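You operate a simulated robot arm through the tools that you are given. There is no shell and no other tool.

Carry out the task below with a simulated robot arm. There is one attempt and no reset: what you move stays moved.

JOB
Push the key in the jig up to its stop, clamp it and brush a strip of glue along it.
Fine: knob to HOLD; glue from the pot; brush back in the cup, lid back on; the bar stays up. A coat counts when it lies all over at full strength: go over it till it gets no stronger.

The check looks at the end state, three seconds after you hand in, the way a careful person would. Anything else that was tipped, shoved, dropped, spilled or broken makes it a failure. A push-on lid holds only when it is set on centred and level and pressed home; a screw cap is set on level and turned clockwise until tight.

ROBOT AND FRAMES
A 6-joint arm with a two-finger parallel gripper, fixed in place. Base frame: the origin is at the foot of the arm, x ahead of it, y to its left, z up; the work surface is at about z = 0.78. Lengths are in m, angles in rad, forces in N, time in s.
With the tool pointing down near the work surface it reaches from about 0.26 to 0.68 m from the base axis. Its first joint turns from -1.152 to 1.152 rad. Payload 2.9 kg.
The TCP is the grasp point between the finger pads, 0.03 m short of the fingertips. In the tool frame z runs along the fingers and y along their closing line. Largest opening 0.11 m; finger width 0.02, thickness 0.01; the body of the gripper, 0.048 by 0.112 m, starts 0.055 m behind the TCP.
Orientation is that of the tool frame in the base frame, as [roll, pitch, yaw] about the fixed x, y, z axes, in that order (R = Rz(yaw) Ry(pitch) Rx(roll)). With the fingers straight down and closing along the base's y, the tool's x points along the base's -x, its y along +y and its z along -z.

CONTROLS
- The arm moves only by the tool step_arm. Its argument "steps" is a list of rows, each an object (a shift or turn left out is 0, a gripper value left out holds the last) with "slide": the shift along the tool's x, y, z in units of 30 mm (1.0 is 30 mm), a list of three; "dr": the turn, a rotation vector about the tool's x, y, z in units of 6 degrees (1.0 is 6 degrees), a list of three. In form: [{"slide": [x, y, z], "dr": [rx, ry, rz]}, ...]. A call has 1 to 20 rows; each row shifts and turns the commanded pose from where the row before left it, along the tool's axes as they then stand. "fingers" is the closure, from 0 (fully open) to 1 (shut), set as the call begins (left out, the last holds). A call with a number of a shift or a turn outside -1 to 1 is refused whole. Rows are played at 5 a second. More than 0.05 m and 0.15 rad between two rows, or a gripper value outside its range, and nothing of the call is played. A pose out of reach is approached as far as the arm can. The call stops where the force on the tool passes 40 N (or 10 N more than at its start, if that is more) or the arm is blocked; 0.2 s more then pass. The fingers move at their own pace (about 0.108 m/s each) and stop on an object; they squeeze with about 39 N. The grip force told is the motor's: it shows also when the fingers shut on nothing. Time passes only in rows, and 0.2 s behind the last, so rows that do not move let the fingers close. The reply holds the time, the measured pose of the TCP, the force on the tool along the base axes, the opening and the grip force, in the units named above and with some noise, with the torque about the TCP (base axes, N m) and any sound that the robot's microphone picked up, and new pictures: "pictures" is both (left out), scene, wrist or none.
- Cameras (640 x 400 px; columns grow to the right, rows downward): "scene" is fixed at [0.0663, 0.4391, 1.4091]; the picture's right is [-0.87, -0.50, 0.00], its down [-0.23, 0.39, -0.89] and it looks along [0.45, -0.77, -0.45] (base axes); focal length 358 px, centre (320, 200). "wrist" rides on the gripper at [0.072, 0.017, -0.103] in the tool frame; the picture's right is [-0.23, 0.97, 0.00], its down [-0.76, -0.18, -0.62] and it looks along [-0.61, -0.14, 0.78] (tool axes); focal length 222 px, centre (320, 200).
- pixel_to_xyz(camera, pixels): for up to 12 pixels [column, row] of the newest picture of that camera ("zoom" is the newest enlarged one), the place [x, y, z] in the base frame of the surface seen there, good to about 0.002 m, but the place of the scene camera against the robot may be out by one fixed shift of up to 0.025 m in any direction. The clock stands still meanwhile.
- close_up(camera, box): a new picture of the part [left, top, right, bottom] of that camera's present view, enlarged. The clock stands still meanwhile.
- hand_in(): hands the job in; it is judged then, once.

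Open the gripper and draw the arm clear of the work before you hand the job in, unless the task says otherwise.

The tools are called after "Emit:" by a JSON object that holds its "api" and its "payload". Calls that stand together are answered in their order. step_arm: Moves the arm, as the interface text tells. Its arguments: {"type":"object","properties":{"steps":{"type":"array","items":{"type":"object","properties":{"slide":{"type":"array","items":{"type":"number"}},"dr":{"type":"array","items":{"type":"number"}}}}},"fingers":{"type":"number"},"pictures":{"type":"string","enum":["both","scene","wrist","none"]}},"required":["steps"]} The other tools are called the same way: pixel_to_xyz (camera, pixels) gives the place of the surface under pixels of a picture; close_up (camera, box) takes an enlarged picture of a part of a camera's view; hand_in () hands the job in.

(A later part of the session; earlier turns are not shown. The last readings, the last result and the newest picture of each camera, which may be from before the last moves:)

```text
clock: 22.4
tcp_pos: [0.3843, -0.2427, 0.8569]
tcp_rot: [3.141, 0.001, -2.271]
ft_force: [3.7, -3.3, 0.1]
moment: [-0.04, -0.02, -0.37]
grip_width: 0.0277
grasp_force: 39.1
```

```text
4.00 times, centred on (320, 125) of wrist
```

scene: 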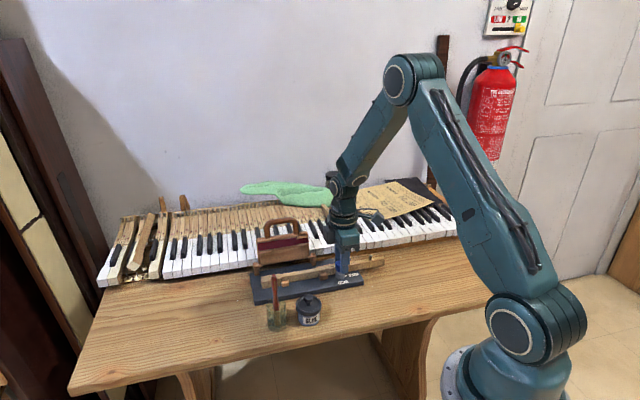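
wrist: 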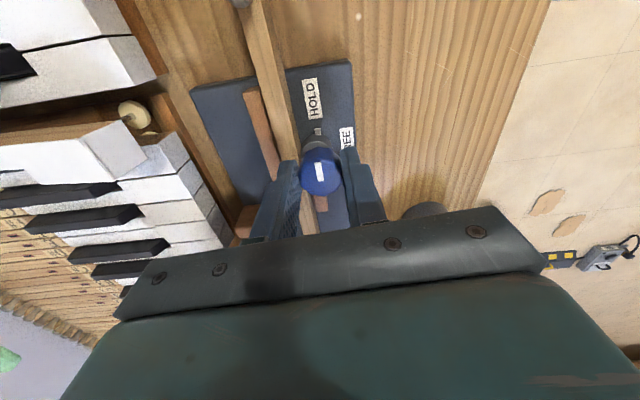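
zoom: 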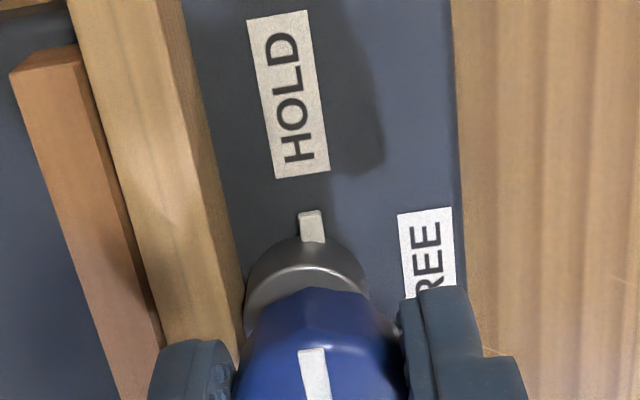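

The knob stayed put while the grip slipped (torque 0.37 N·m, pointer on HOLD), so it is at its end stop. I open the fingers half way and rise.

Emit:
{"api": "step_arm", "payload": {"steps": [{}, {}, {"slide": [0, 0, -0.5]}, {"slide": [0, 0, -1]}, {"slide": [0, 0, -1]}, {"slide": [0, 0, -1]}], "fingers": 0.5, "pictures": "wrist"}}

Emit:
{"api": "close_up", "payload": {"camera": "wrist", "box": [240, 40, 400, 140]}}

```text
clock: 23.8
tcp_pos: [0.3863, -0.2425, 0.962]
tcp_rot: [3.138, 0.0, -2.268]
ft_force: [0.1, 0.1, 0.2]
moment: [0.01, 0.01, 0.0]
grip_width: 0.055
grasp_force: 0.1
```

wrist: 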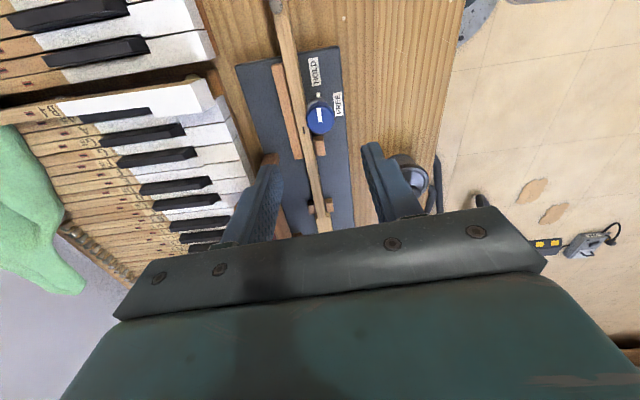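

```text
4.00 times, centred on (320, 90) of wrist
```

zoom: 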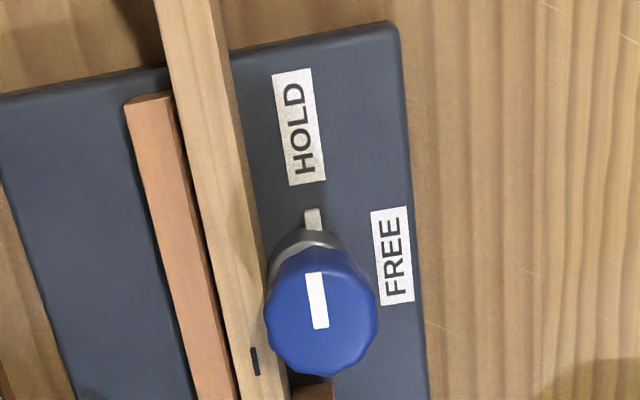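

Knob sits at HOLD, clamp made. Next the pot: I square the tool to the jig's cross direction and move over the pot lid near (0.388,-0.095), at height.

Emit:
{"api": "step_arm", "payload": {"steps": [{"dr": [0, 0, 0.7]}, {"slide": [-0.715, 0.676, 0]}, {"slide": [-0.715, 0.676, 0]}, {"slide": [-0.715, 0.676, 0]}, {"slide": [-0.715, 0.676, 0]}, {"slide": [-0.715, 0.676, 0]}], "pictures": "both"}}

Emit:
{"api": "close_up", "payload": {"camera": "wrist", "box": [240, 50, 400, 150]}}

```text
clock: 25.2
tcp_pos: [0.3871, -0.0966, 0.9625]
tcp_rot: [-3.141, 0.002, -2.342]
ft_force: [0.6, -0.4, -1.0]
moment: [0.0, -0.02, 0.0]
grip_width: 0.055
grasp_force: 0.1
```

scene: 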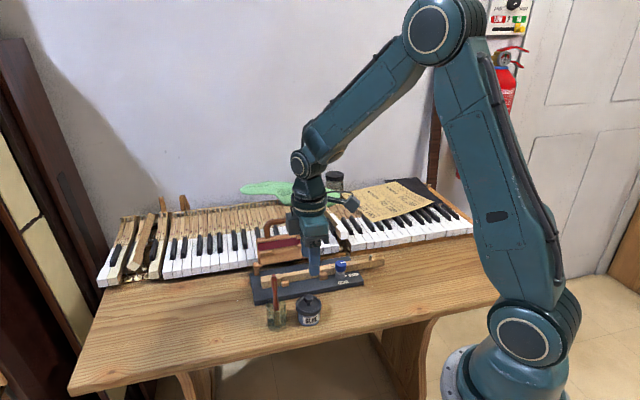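
wrist: 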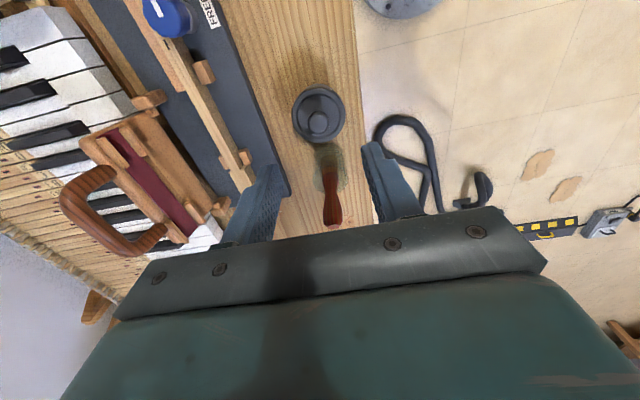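

```text
4.00 times, centred on (320, 100) of wrist
```

zoom: 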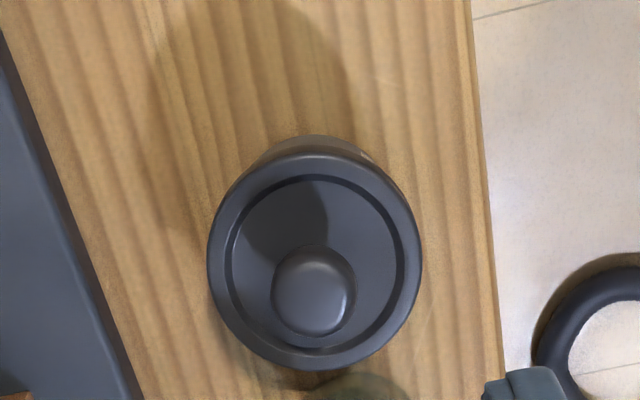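

The lid with its round knob is below at (318,118). I measure the lid knob, lid rim and brush handle.

Emit:
{"api": "pixel_to_xyz", "payload": {"camera": "zoom", "pixels": [[313, 290], [280, 285], [347, 290], [313, 255], [313, 325], [215, 255], [415, 255], [313, 162], [313, 362], [330, 215], [245, 260], [150, 200]]}}

Emit:
{"api": "pixel_to_xyz", "payload": {"camera": "wrist", "pixels": [[332, 215], [330, 180], [328, 160], [325, 150], [340, 155], [345, 190], [312, 190], [330, 225]]}}

Emit:
{"api": "close_up", "payload": {"camera": "wrist", "box": [270, 130, 400, 235]}}

```text
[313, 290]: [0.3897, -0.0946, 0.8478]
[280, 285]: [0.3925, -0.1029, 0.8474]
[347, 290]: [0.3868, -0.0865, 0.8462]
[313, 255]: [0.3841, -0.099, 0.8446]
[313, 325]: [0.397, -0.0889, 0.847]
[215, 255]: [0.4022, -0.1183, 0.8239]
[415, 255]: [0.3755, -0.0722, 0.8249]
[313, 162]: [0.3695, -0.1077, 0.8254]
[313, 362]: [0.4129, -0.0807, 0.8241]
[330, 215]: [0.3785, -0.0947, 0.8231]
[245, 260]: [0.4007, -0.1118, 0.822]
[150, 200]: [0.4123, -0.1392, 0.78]
```

```text
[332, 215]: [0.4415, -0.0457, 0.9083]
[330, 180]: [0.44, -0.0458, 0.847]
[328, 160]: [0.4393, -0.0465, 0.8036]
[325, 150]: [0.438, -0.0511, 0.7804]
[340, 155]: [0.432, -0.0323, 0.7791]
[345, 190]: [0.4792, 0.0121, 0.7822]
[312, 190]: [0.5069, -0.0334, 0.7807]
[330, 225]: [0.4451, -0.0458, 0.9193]
```

```text
3.81 times, centred on (335, 182) of wrist
```

zoom: 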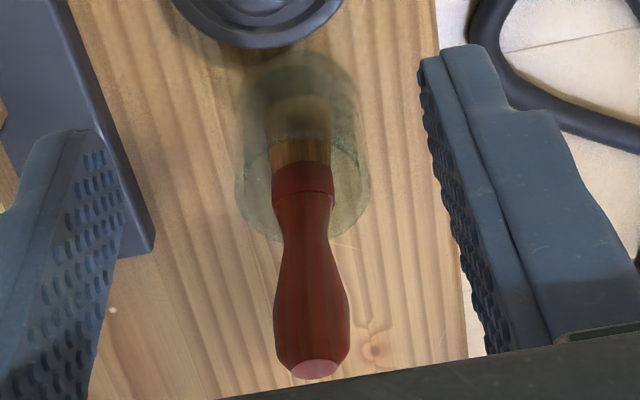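

The lid centre is (0.390,-0.095), with the knob about 18 mm wide and its top at 0.8475. Before gripping I look at the pot from the scene camera to judge whether the lid is push-on or screwed.

Emit:
{"api": "close_up", "payload": {"camera": "scene", "box": [255, 275, 335, 335]}}

Emit:
{"api": "close_up", "payload": {"camera": "scene", "box": [240, 240, 400, 320]}}

```text
6.67 times, centred on (295, 305) of scene
```

zoom: 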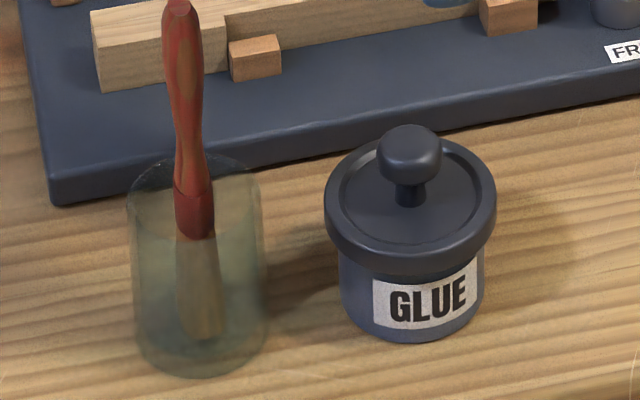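

```text
4.00 times, centred on (320, 280) of scene
```

zoom: 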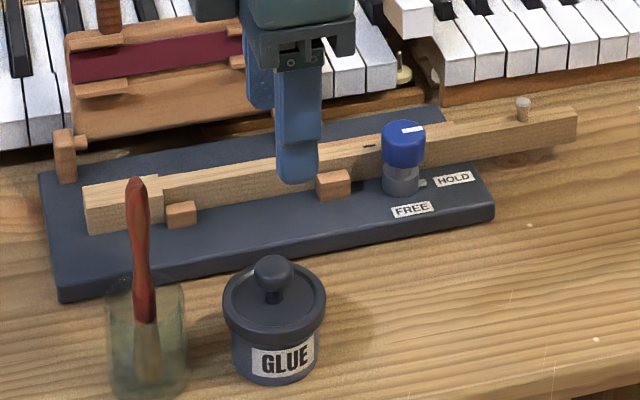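

The lid is plain with a mushroom knob, so I treat it as push-on. I centre over it and descend to TCP z 0.858 with the fingers at 55 mm, keeping the tips just above the lid's top.

Emit:
{"api": "step_arm", "payload": {"steps": [{"slide": [-0.11, -0.027, 0]}, {"slide": [0, 0, 0.87]}, {"slide": [0, 0, 0.87]}, {"slide": [0, 0, 0.87]}, {"slide": [0, 0, 0.87]}, {}], "pictures": "wrist"}}

Emit:
{"api": "close_up", "payload": {"camera": "wrist", "box": [230, 100, 410, 220]}}

```text
clock: 26.6
tcp_pos: [0.3899, -0.0926, 0.8581]
tcp_rot: [3.141, 0.001, -2.343]
ft_force: [-0.4, -0.3, 0.8]
moment: [0.02, 0.01, 0.02]
grip_width: 0.0549
grasp_force: 0.1
```

wrist: 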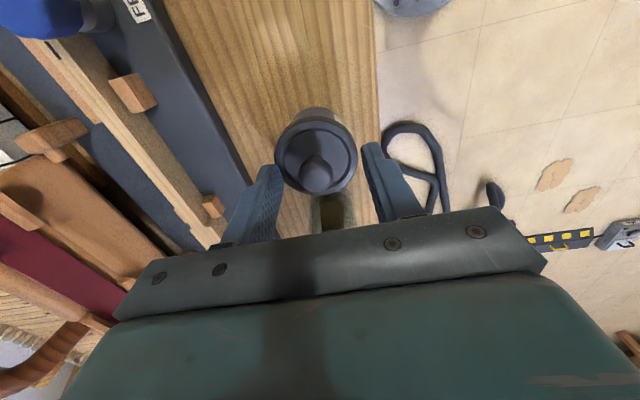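

```text
3.33 times, centred on (320, 160) of wrist
```

zoom: 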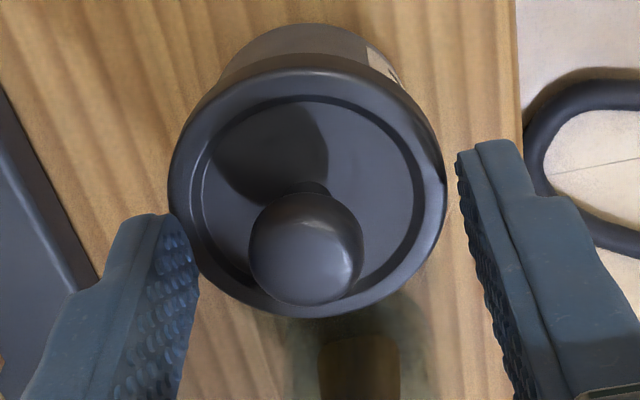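

The knob at (315,175) looks slightly off the finger midline. I re-measure it from this close view.

Emit:
{"api": "pixel_to_xyz", "payload": {"camera": "zoom", "pixels": [[305, 248], [260, 250], [352, 250], [305, 205], [305, 292], [180, 200], [438, 190], [310, 85], [310, 308]]}}

```text
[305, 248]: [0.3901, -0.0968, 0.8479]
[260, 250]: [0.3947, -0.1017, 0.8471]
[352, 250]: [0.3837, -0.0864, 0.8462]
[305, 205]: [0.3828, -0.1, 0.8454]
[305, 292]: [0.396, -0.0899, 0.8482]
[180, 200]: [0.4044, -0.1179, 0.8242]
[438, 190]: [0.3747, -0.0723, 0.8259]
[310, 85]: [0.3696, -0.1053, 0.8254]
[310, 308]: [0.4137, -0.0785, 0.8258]
```

Knob centre is about (0.3898,-0.0945), within 1–2 mm of the TCP, so I close the fingers on it.

Emit:
{"api": "step_arm", "payload": {"steps": [{}, {}, {}], "fingers": 1, "pictures": "wrist"}}

Emit:
{"api": "close_up", "payload": {"camera": "wrist", "box": [230, 100, 410, 220]}}

```text
clock: 27.4
tcp_pos: [0.3907, -0.0919, 0.8583]
tcp_rot: [-3.141, 0.0, -2.343]
ft_force: [1.8, -1.2, -0.8]
moment: [-0.04, -0.04, -0.03]
grip_width: 0.0169
grasp_force: 39.4
heard: snap
```

wrist: 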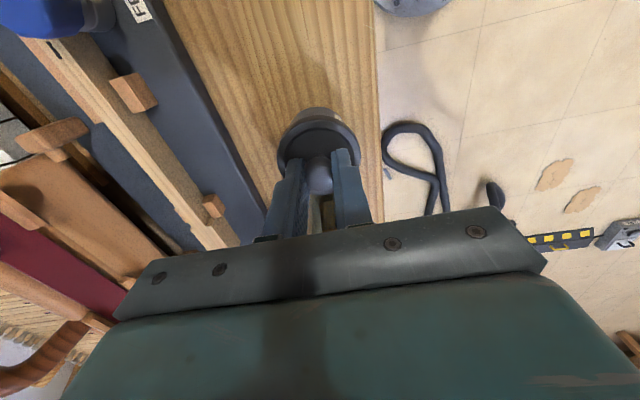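

```text
3.33 times, centred on (320, 160) of wrist
```

zoom: 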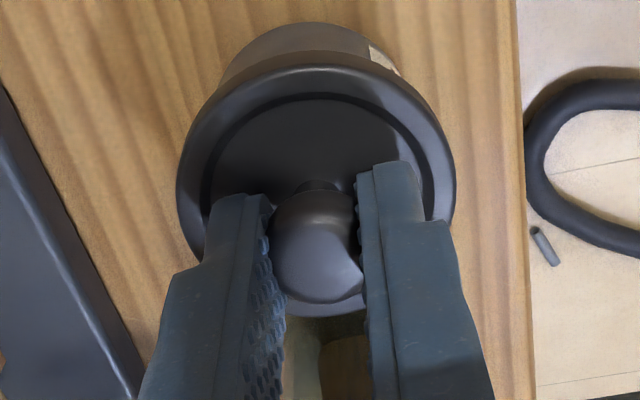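

A snap was heard as the grip shifted the lid slightly, so the push-on fit has let go. The grip holds at 16.9 mm; I lift slowly by 1 cm and check that the pot stays down.

Emit:
{"api": "step_arm", "payload": {"steps": [{"slide": [0, 0, -0.1]}, {"slide": [0, 0, -0.12]}, {"slide": [0, 0, -0.12]}], "pictures": "both"}}

Emit:
{"api": "close_up", "payload": {"camera": "scene", "box": [255, 265, 355, 335]}}

```text
clock: 28.2
tcp_pos: [0.3895, -0.0928, 0.8683]
tcp_rot: [3.141, 0.001, -2.342]
ft_force: [0.1, -0.5, 0.0]
moment: [-0.03, 0.0, 0.02]
grip_width: 0.0166
grasp_force: 39.3
```

scene: 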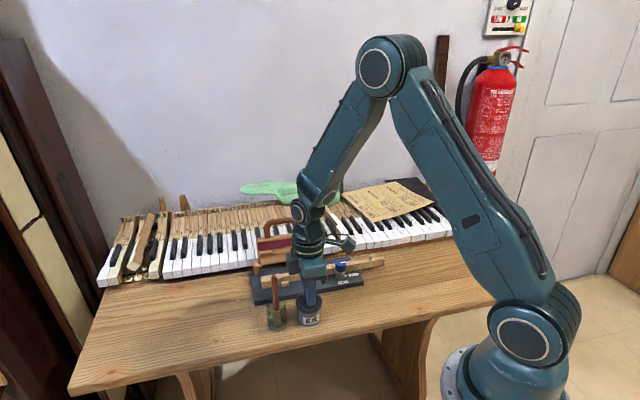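
wrist: 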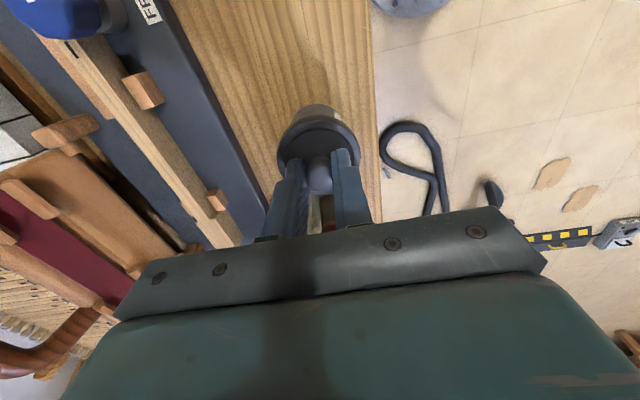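

```text
5.71 times, centred on (305, 300) of scene
```

zoom: 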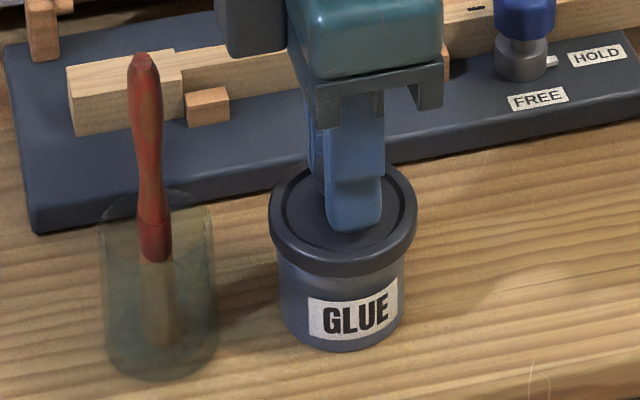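

The lid is rising off the pot (more pot wall visible under the rim) with no load felt. I lift another 5 cm and look again.

Emit:
{"api": "step_arm", "payload": {"steps": [{"slide": [0, 0, -0.4]}, {"slide": [0, 0, -0.6]}, {"slide": [0, 0, -0.7]}], "pictures": "both"}}

Emit:
{"api": "close_up", "payload": {"camera": "scene", "box": [255, 255, 355, 335]}}

Emit:
{"api": "close_up", "payload": {"camera": "wrist", "box": [240, 70, 400, 200]}}

```text
clock: 29.0
tcp_pos: [0.3888, -0.0928, 0.9198]
tcp_rot: [3.141, 0.0, -2.344]
ft_force: [0.5, -0.7, -0.5]
moment: [0.01, -0.01, -0.02]
grip_width: 0.0167
grasp_force: 38.8
```

scene: 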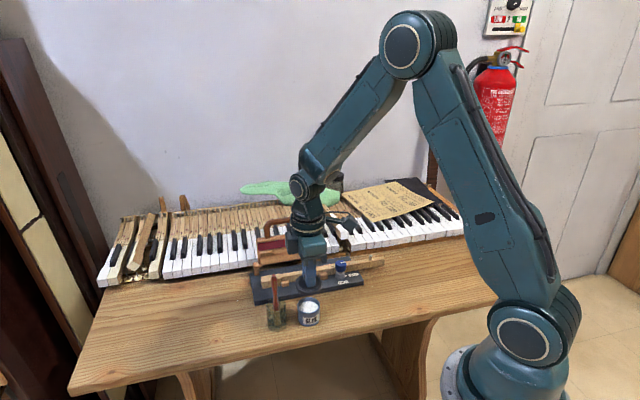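
wrist: 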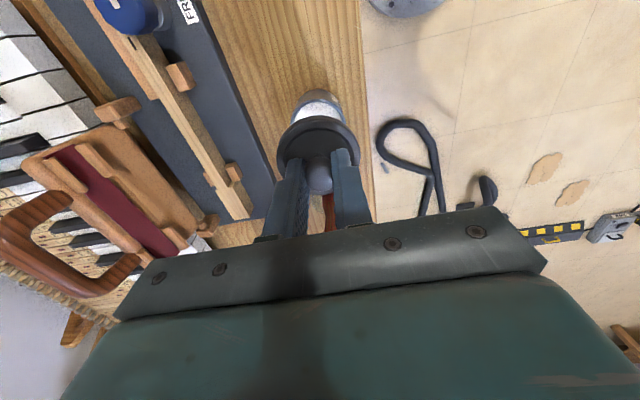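

```text
5.00 times, centred on (305, 295) of scene
```

zoom: 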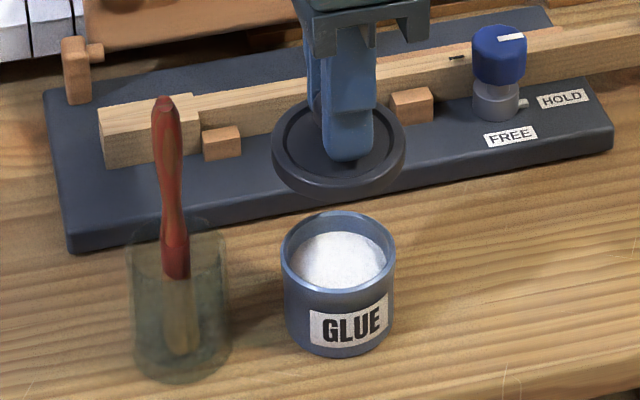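

```text
3.08 times, centred on (320, 135) of wrist
```

zoom: 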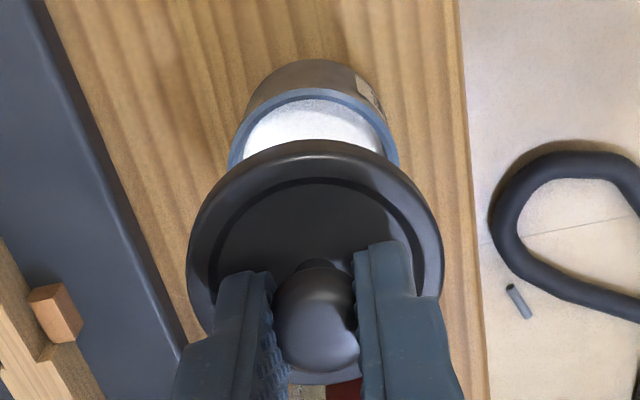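

The lid is off and white glue shows about 1 cm below the rim; pot and cup are unmoved. I look for a free table spot along -u of the pot to put the lid, and check the table edge.

Emit:
{"api": "pixel_to_xyz", "payload": {"camera": "wrist", "pixels": [[270, 30], [300, 30], [330, 30], [352, 30], [357, 60], [330, 60], [285, 60], [240, 60], [318, 105], [320, 97], [305, 110], [340, 100]]}}

```text
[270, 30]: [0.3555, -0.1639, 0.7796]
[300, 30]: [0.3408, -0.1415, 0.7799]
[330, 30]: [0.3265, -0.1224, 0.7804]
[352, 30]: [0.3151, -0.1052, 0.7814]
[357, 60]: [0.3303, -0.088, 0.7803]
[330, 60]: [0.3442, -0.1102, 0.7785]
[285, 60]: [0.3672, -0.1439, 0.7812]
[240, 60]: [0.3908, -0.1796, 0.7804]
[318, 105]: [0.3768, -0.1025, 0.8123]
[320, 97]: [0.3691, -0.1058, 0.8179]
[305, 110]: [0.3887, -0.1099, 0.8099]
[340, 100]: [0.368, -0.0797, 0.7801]
```

The table edge is at v≈0.297 and the plate edge at v≈0.41, so (0.322,-0.174) is free table. I carry the lid there at the present height.

Emit:
{"api": "step_arm", "payload": {"steps": [{"slide": [0.865, -0.053, 0]}, {"slide": [0.865, -0.053, 0]}, {"slide": [0.865, -0.053, 0]}, {"slide": [0.865, -0.053, 0]}, {"slide": [0, 0, 0.9]}, {"slide": [0, 0, 0.9]}, {"slide": [0, 0, 0.6]}], "pictures": "both"}}

Emit:
{"api": "close_up", "payload": {"camera": "scene", "box": [255, 245, 385, 335]}}

```text
clock: 30.6
tcp_pos: [0.3219, -0.1711, 0.8463]
tcp_rot: [3.14, 0.001, -2.342]
ft_force: [0.3, -0.7, 0.5]
moment: [0.02, 0.0, 0.0]
grip_width: 0.0169
grasp_force: 39.3
```

scene: 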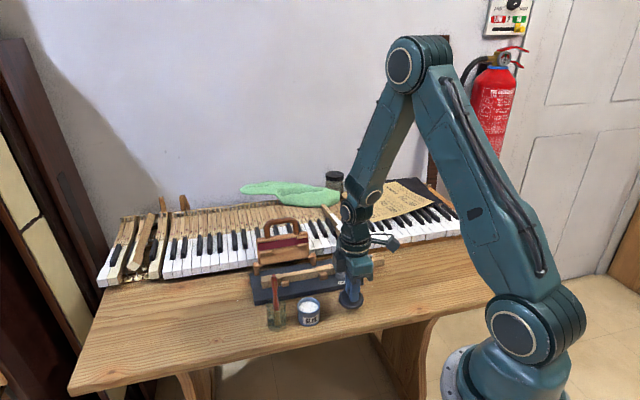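
wrist: 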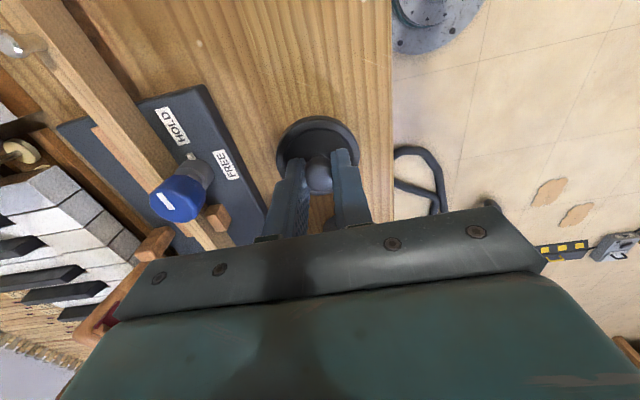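

```text
4.44 times, centred on (320, 290) of scene
```

zoom: 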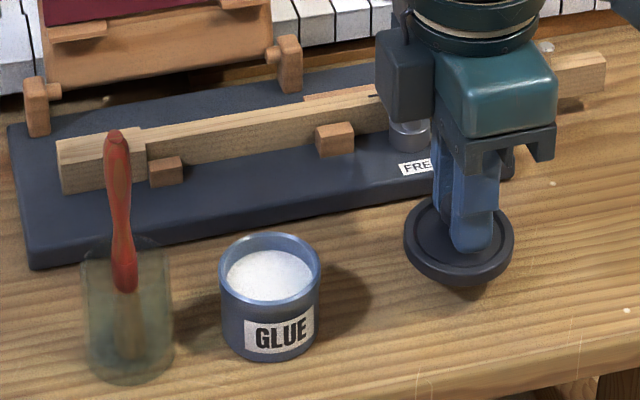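

The lid is about 2 cm above the table at a clear spot. I lower it in small steps and watch the vertical force.

Emit:
{"api": "step_arm", "payload": {"steps": [{"slide": [0, 0, 0.13]}, {"slide": [0, 0, 0.13]}, {"slide": [0, 0, 0.13]}, {"slide": [0, 0, 0.07]}], "pictures": "wrist"}}

Emit:
{"api": "close_up", "payload": {"camera": "scene", "box": [315, 255, 385, 325]}}

```text
clock: 31.6
tcp_pos: [0.322, -0.1714, 0.8338]
tcp_rot: [3.141, -0.001, -2.342]
ft_force: [-0.1, -0.5, -0.2]
moment: [-0.01, 0.0, -0.01]
grip_width: 0.0167
grasp_force: 39.1
```

wrist: 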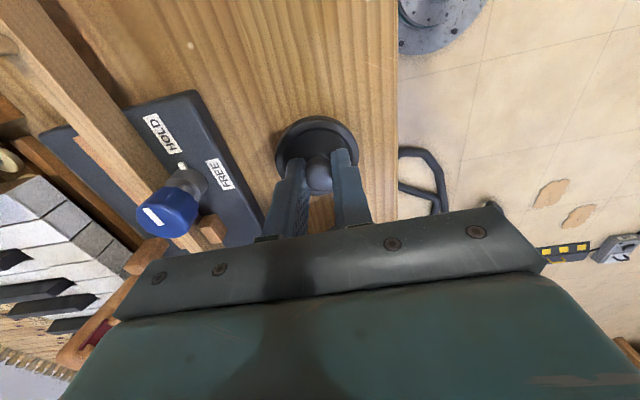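

```text
5.71 times, centred on (350, 290) of scene
```

zoom: 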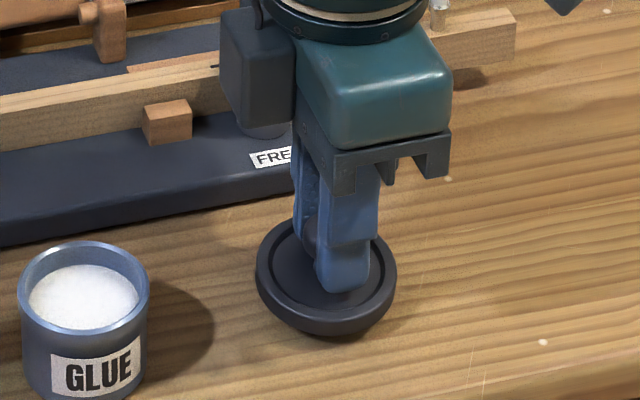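

Still no contact force at TCP z 0.834. I go on in 1.2 mm steps.

Emit:
{"api": "step_arm", "payload": {"steps": [{"slide": [0, 0, 0.04]}, {"slide": [0, 0, 0.04]}, {"slide": [0, 0, 0.04]}, {"slide": [0, 0, 0.04]}], "pictures": "wrist"}}

Emit:
{"api": "close_up", "payload": {"camera": "scene", "box": [315, 255, 385, 325]}}

```text
clock: 32.6
tcp_pos: [0.3208, -0.1726, 0.8278]
tcp_rot: [-3.141, 0.0, -2.343]
ft_force: [0.4, -0.5, -0.4]
moment: [-0.02, 0.03, 0.02]
grip_width: 0.0166
grasp_force: 38.9
```

wrist: 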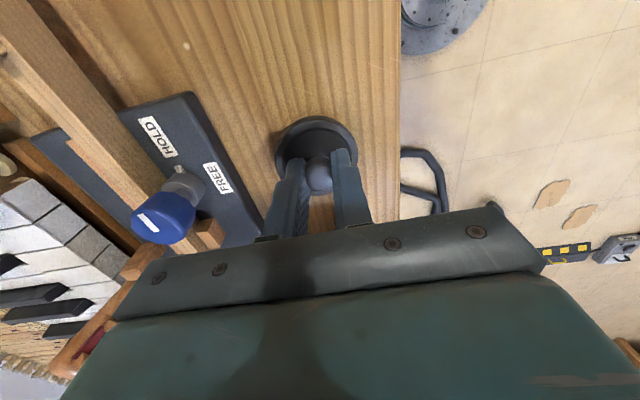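

```text
5.71 times, centred on (350, 290) of scene
```

zoom: 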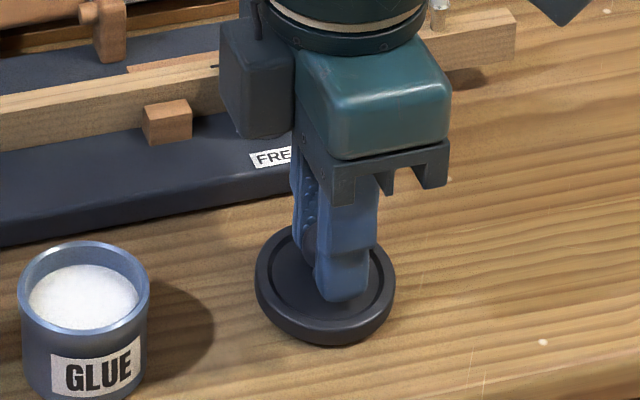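

Still free at 0.828. Three more 1 mm steps.

Emit:
{"api": "step_arm", "payload": {"steps": [{"slide": [0, 0, 0.035]}, {"slide": [0, 0, 0.035]}, {"slide": [0, 0, 0.035]}], "pictures": "none"}}

Emit:
{"api": "close_up", "payload": {"camera": "scene", "box": [315, 255, 385, 325]}}

```text
clock: 33.4
tcp_pos: [0.3229, -0.1724, 0.8238]
tcp_rot: [-3.14, 0.002, -2.341]
ft_force: [-1.2, 1.4, 9.1]
moment: [0.19, 0.14, -0.01]
grip_width: 0.0163
grasp_force: 38.6
```

```text
5.71 times, centred on (350, 290) of scene
```

zoom: 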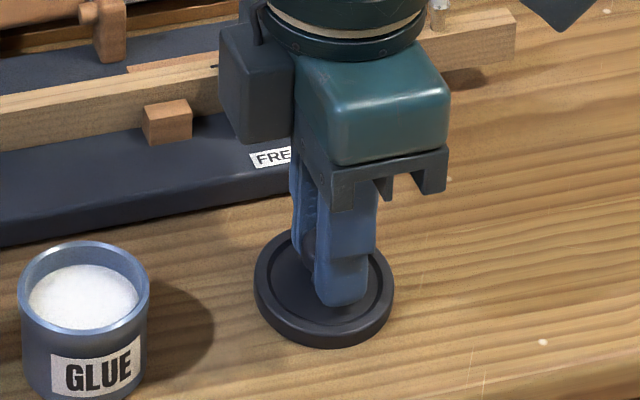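

Contact: 9 N upward at TCP z 0.824, so the lid rests flat on the table. I ease up slightly, open to 55 mm and rise.

Emit:
{"api": "step_arm", "payload": {"steps": [{"slide": [0, 0, -0.03]}, {}], "fingers": 0.5, "pictures": "none"}}

Emit:
{"api": "step_arm", "payload": {"steps": [{}, {"slide": [0, 0, -0.5]}, {"slide": [0, 0, -1]}, {"slide": [0, 0, -1]}, {"slide": [0, 0, -1]}], "fingers": 0.5, "pictures": "both"}}

Emit:
{"api": "close_up", "payload": {"camera": "wrist", "box": [240, 60, 400, 160]}}

Emit:
{"api": "pixel_to_xyz", "payload": {"camera": "zoom", "pixels": [[320, 200], [312, 290], [215, 255], [415, 255], [313, 162], [313, 340]]}}

```text
clock: 34.0
tcp_pos: [0.3227, -0.1726, 0.8262]
tcp_rot: [-3.141, 0.0, -2.343]
ft_force: [-0.9, -0.2, -0.5]
moment: [-0.03, 0.0, 0.0]
grip_width: 0.0549
grasp_force: 0.1
```

```text
clock: 35.2
tcp_pos: [0.322, -0.1721, 0.9318]
tcp_rot: [-3.141, -0.001, -2.344]
ft_force: [0.5, 0.8, 0.1]
moment: [-0.01, 0.0, 0.05]
grip_width: 0.0547
grasp_force: 0.2
```

scene: 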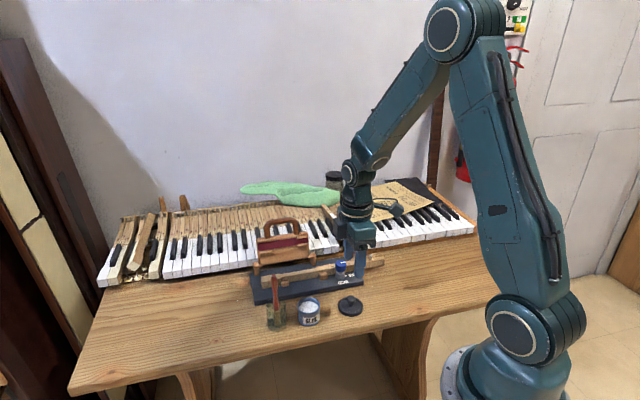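
wrist: 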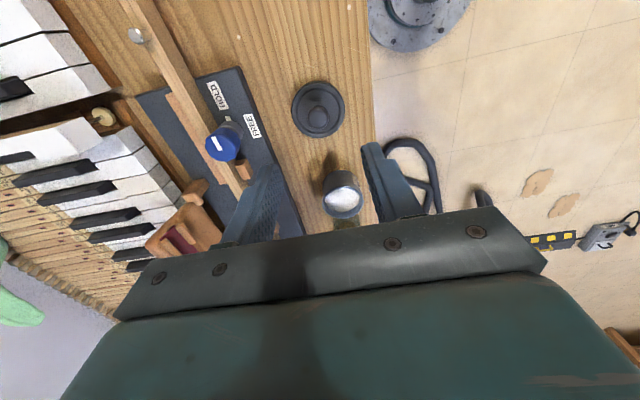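

```text
4.00 times, centred on (320, 110) of wrist
```

zoom: 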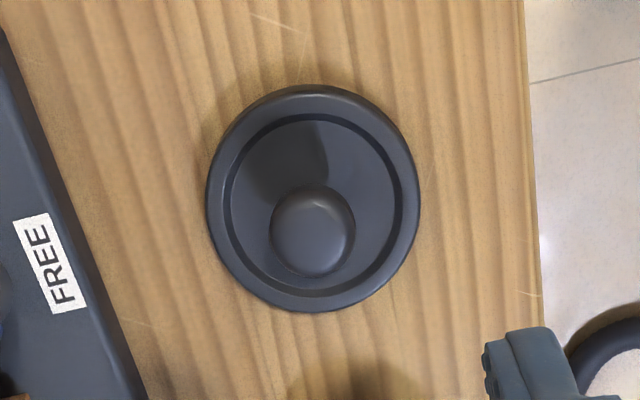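

```text
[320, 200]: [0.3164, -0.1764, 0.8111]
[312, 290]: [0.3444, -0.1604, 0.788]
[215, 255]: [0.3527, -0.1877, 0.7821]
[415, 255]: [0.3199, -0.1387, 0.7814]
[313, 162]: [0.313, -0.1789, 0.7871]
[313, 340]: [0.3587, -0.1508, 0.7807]
```

The lid lies safely at (0.322,-0.172). Now for the brush: I rise, turn the tool back so it closes along the key axis, and move over the brush handle at about (0.441,-0.046).

Emit:
{"api": "step_arm", "payload": {"steps": [{"slide": [0, 0, -0.8], "dr": [0, 0, 1]}, {"slide": [0, 0, -0.8], "dr": [0, 0, 1]}, {"slide": [0, 0, -0.8], "dr": [0, 0, 1]}, {"dr": [0, 0, 1]}, {"dr": [0, 0, 1]}, {"dr": [0, 0, 1]}, {"dr": [0, 0, 1]}, {"dr": [0, 0, 1]}, {"dr": [0, 0, 1]}, {"dr": [0, 0, 1]}, {"dr": [0, 0, 1]}, {"dr": [0, 0, 1]}, {"dr": [0, 0, 1]}, {"dr": [0, 0, 1]}, {"dr": [0, 0, 1]}], "fingers": 0.5, "pictures": "none"}}

Emit:
{"api": "step_arm", "payload": {"steps": [{"slide": [0.015, 0.964, 0]}, {"slide": [0.015, 0.964, 0]}, {"slide": [0.015, 0.964, 0]}, {"slide": [0.015, 0.964, 0]}, {"slide": [0.015, 0.964, 0]}, {"slide": [0.015, 0.964, 0]}], "pictures": "both"}}

Emit:
{"api": "close_up", "payload": {"camera": "wrist", "box": [240, 60, 400, 180]}}

```text
clock: 38.4
tcp_pos: [0.3205, -0.1721, 1.0031]
tcp_rot: [3.141, 0.0, 2.366]
ft_force: [0.1, -0.3, -0.2]
moment: [-0.02, 0.01, 0.0]
grip_width: 0.0553
grasp_force: 0.1
```

```text
clock: 39.8
tcp_pos: [0.4406, -0.0459, 1.0033]
tcp_rot: [3.141, 0.0, 2.368]
ft_force: [0.3, 0.2, -0.8]
moment: [-0.04, 0.01, 0.0]
grip_width: 0.055
grasp_force: 0.1
```

scene: 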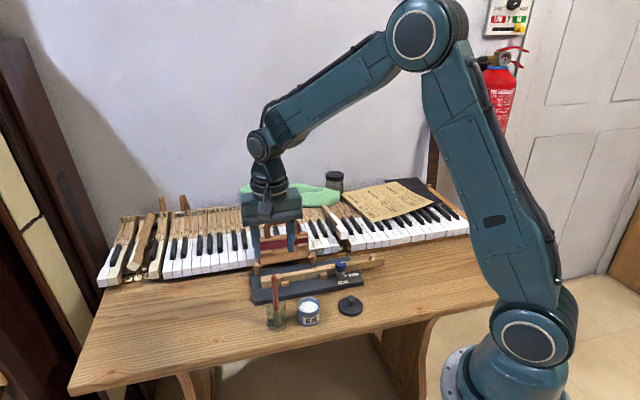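
wrist: 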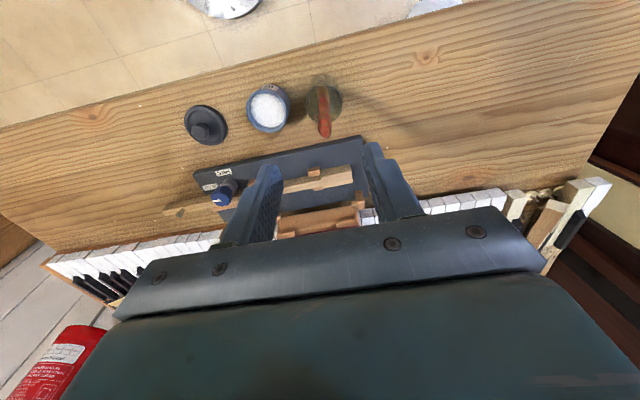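

```text
3.33 times, centred on (320, 120) of wrist
```

zoom: 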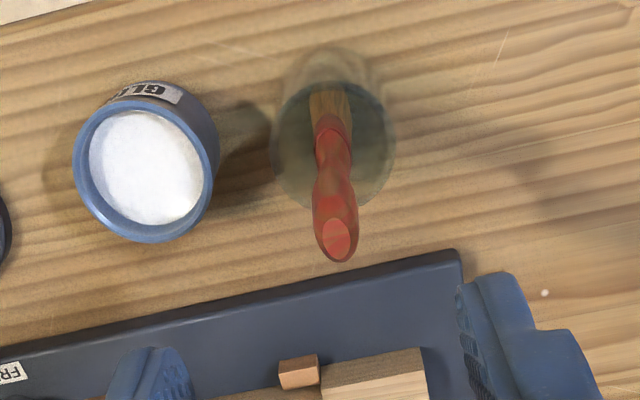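

The brush handle at (322,110) looks flat: narrow along the key axis and wider across it, which suits this grip. I measure it and the pot opening.

Emit:
{"api": "pixel_to_xyz", "payload": {"camera": "zoom", "pixels": [[337, 240], [322, 225], [350, 230], [337, 258], [335, 215], [333, 190], [335, 150], [332, 125], [145, 165], [85, 170], [212, 165], [145, 235]]}}

Emit:
{"api": "close_up", "payload": {"camera": "wrist", "box": [290, 70, 360, 145]}}

```text
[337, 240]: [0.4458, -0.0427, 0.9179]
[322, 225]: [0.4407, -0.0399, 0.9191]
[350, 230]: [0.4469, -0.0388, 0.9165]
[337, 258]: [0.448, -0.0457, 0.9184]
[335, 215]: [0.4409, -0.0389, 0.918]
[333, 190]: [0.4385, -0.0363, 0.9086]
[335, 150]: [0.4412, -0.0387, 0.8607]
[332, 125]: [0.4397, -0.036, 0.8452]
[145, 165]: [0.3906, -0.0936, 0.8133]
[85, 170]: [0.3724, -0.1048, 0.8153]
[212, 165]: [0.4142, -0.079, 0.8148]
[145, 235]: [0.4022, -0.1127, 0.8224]
```

```text
5.33 times, centred on (325, 108) of wrist
```

zoom: 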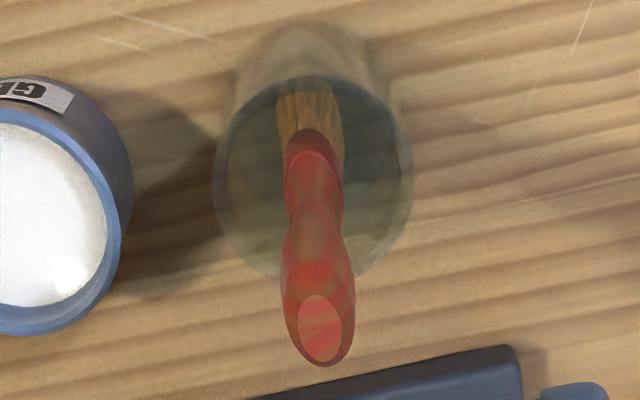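

The handle is centred at about (0.444,-0.042) with its top at 0.918. I shift 5 mm along +u and descend to TCP z 0.895, keeping the tips above the cup's rim, which I estimate at 0.857.

Emit:
{"api": "step_arm", "payload": {"steps": [{"slide": [0, 0.17, 0]}, {"slide": [0, 0, 0.9]}, {"slide": [0, 0, 0.9]}, {"slide": [0, 0, 0.9]}, {"slide": [0, 0, 0.6]}, {}], "fingers": 0.5, "pictures": "both"}}

Emit:
{"api": "close_up", "payload": {"camera": "wrist", "box": [240, 80, 400, 220]}}

Emit:
{"api": "close_up", "payload": {"camera": "scene", "box": [240, 255, 320, 335]}}

```text
clock: 41.2
tcp_pos: [0.4457, -0.0421, 0.9057]
tcp_rot: [3.141, 0.0, 2.369]
ft_force: [-0.4, -0.2, -0.3]
moment: [0.0, -0.02, 0.0]
grip_width: 0.0551
grasp_force: 0.1
```

scene: 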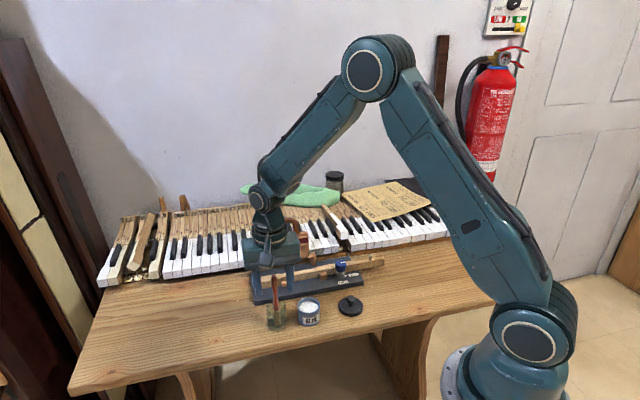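
wrist: 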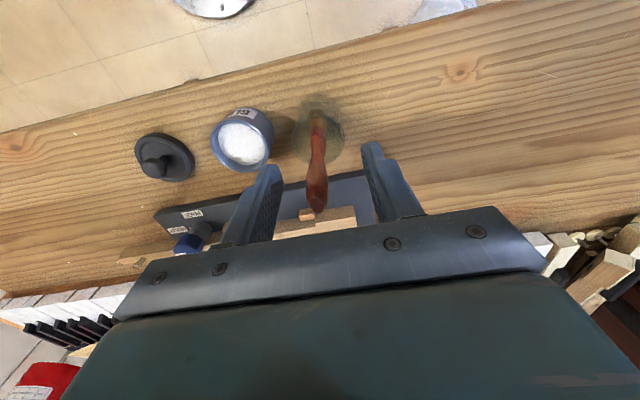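

```text
2.86 times, centred on (320, 150) of wrist
```

zoom: 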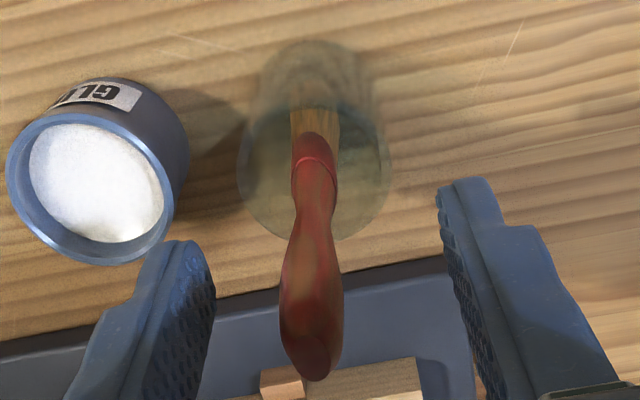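

```text
5.00 times, centred on (280, 295) of scene
```

zoom: 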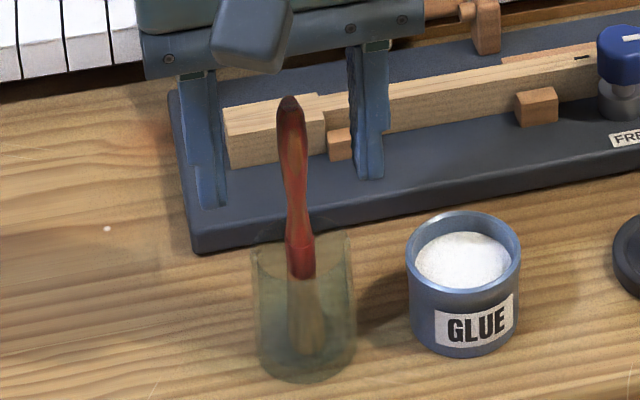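

The handle stands between the fingers, about 1.5 mm to the -u side of centre. I correct that and descend the last centimetre, then check before closing.

Emit:
{"api": "step_arm", "payload": {"steps": [{"slide": [0, -0.05, 0.1]}, {"slide": [0, 0, 0.26]}, {}], "fingers": 0.5, "pictures": "both"}}

Emit:
{"api": "close_up", "payload": {"camera": "scene", "box": [240, 255, 320, 335]}}

Emit:
{"api": "close_up", "payload": {"camera": "wrist", "box": [240, 80, 400, 220]}}

```text
clock: 42.0
tcp_pos: [0.4439, -0.0439, 0.8943]
tcp_rot: [-3.141, -0.001, 2.369]
ft_force: [-0.3, 0.5, 0.3]
moment: [0.0, 0.02, 0.0]
grip_width: 0.0551
grasp_force: 0.2
```

scene: 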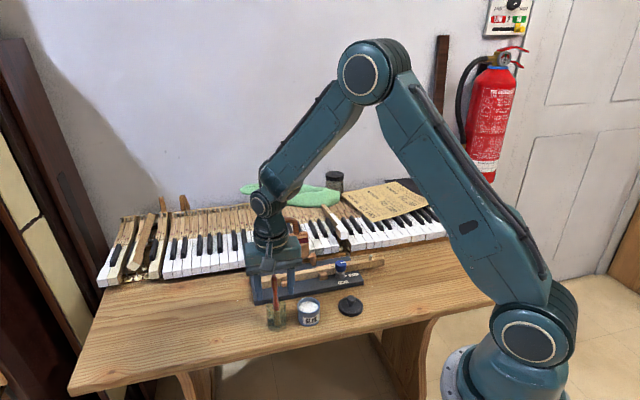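
wrist: 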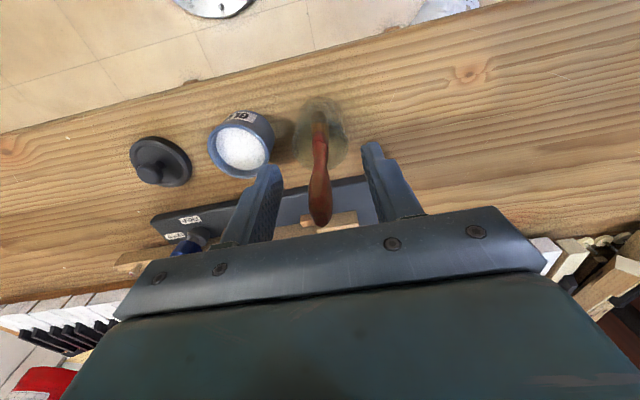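

```text
5.00 times, centred on (280, 295) of scene
```

zoom: 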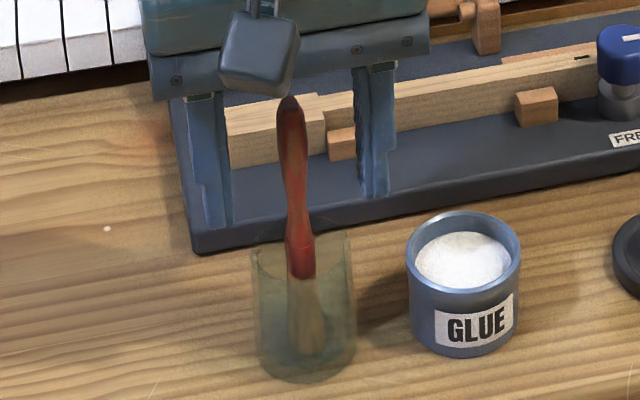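

```text
2.86 times, centred on (320, 150) of wrist
```

zoom: 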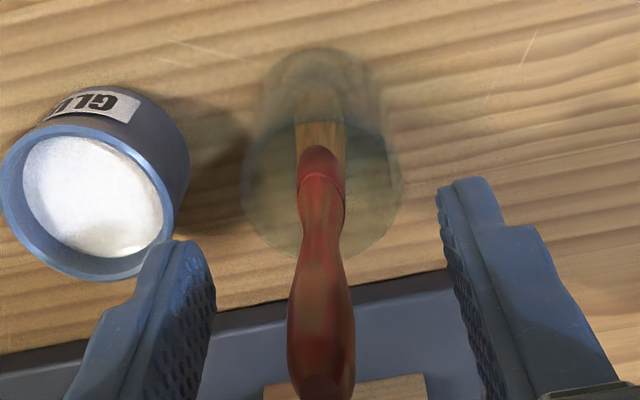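

The handle is centred between the pads and the tips are above the glass rim. I close on the handle.

Emit:
{"api": "step_arm", "payload": {"steps": [{}, {}, {}, {}], "fingers": 1, "pictures": "both"}}

Emit:
{"api": "close_up", "payload": {"camera": "scene", "box": [240, 255, 320, 335]}}

Emit:
{"api": "close_up", "payload": {"camera": "wrist", "box": [240, 80, 400, 220]}}

```text
clock: 43.0
tcp_pos: [0.4435, -0.0433, 0.8931]
tcp_rot: [3.141, 0.0, 2.371]
ft_force: [-0.3, 0.1, -0.3]
moment: [0.01, 0.0, -0.04]
grip_width: 0.0116
grasp_force: 39.3
```

scene: 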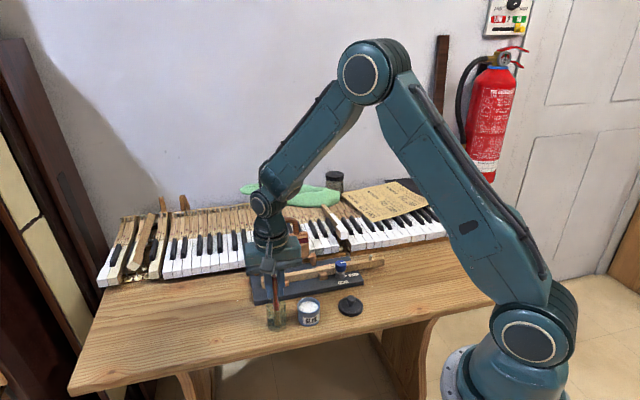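
wrist: 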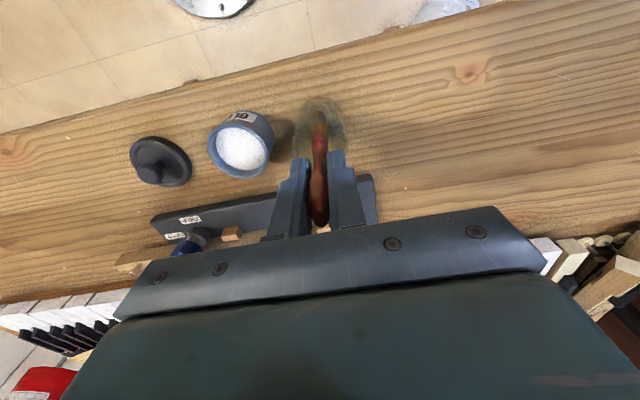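

```text
5.00 times, centred on (280, 295) of scene
```

zoom: 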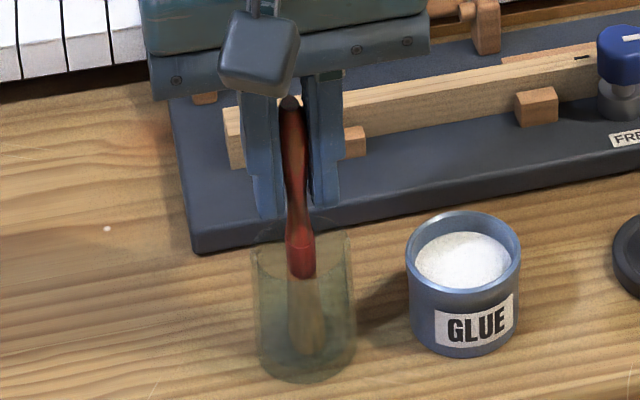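

```text
2.86 times, centred on (320, 150) of wrist
```

zoom: 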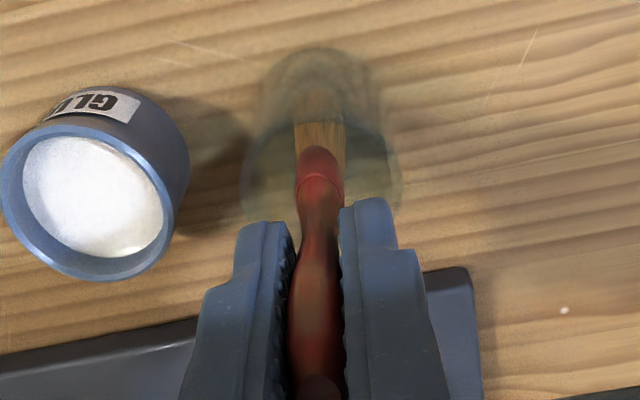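

Handle gripped at 11.6 mm without side load. I lift straight up about 10 cm so the bristles clear the cup rim.

Emit:
{"api": "step_arm", "payload": {"steps": [{"slide": [0, 0, -0.2]}, {"slide": [0, 0, -0.4]}, {"slide": [0, 0, -0.7]}, {"slide": [0, 0, -0.7]}, {"slide": [0, 0, -0.7]}, {"slide": [0, 0, -0.7]}], "pictures": "both"}}

Emit:
{"api": "close_up", "payload": {"camera": "scene", "box": [230, 220, 330, 340]}}

Emit:
{"api": "close_up", "payload": {"camera": "wrist", "box": [240, 60, 400, 220]}}

```text
clock: 44.4
tcp_pos: [0.4441, -0.0439, 0.9955]
tcp_rot: [-3.14, 0.0, 2.369]
ft_force: [-0.2, -0.1, -1.0]
moment: [0.01, -0.02, -0.01]
grip_width: 0.0117
grasp_force: 38.7
```

scene: 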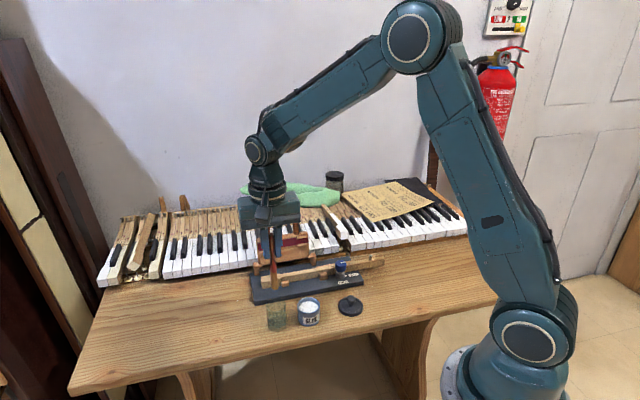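
wrist: 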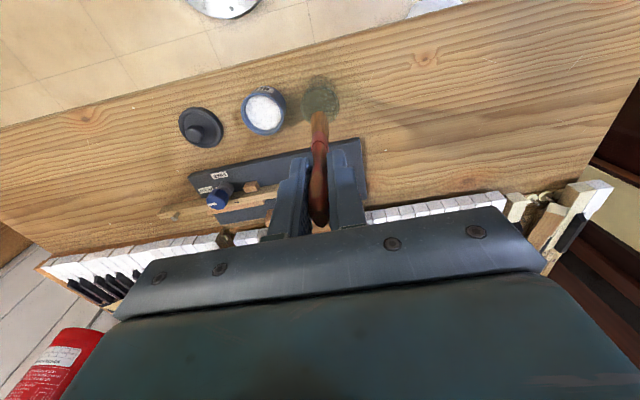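

```text
3.33 times, centred on (280, 280) of scene
```

zoom: 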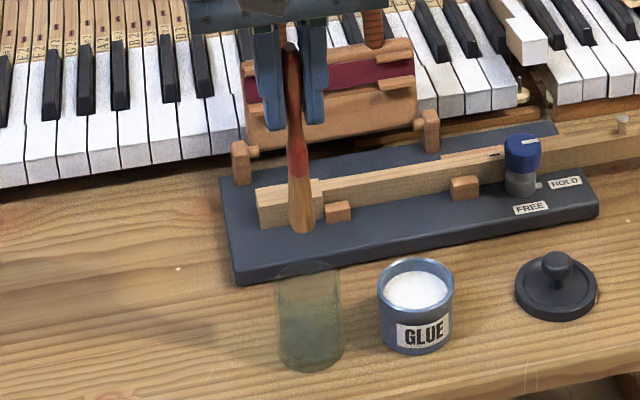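

```text
2.50 times, centred on (320, 140) of wrist
```

zoom: 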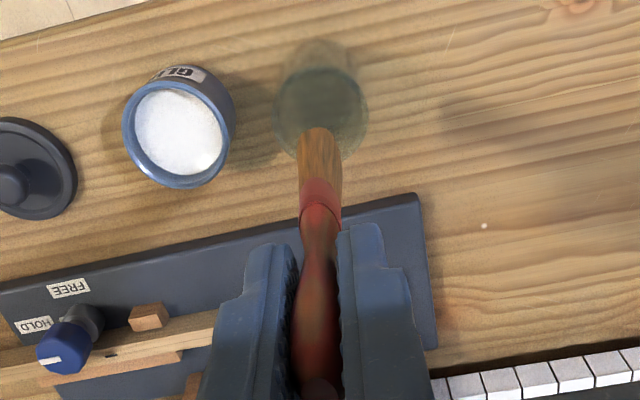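

The brush is out of the cup and upright. I measure the bristles' tip and the pot opening for the dip.

Emit:
{"api": "pixel_to_xyz", "payload": {"camera": "zoom", "pixels": [[320, 133], [308, 140], [335, 140], [320, 165], [302, 170], [340, 170], [320, 190], [178, 130], [178, 95], [130, 130], [228, 130], [178, 178]]}}

Emit:
{"api": "pixel_to_xyz", "payload": {"camera": "scene", "pixels": [[274, 288], [274, 280], [274, 262], [308, 306], [308, 296], [308, 316], [277, 320], [277, 305]]}}

```text
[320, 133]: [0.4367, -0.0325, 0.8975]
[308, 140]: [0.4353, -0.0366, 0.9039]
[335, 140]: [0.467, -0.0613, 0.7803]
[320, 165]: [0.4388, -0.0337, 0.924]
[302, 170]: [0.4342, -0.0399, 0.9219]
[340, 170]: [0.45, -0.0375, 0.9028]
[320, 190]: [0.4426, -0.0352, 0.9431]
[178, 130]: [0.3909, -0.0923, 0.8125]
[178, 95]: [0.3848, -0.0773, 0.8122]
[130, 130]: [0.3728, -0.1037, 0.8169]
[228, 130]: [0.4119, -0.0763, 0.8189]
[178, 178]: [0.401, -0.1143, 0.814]
```

```text
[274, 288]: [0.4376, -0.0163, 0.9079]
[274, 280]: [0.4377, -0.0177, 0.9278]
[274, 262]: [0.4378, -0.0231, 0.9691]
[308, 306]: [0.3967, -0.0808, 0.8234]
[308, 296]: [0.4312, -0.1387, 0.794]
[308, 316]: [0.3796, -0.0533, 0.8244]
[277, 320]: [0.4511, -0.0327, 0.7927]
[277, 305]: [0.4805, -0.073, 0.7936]
```

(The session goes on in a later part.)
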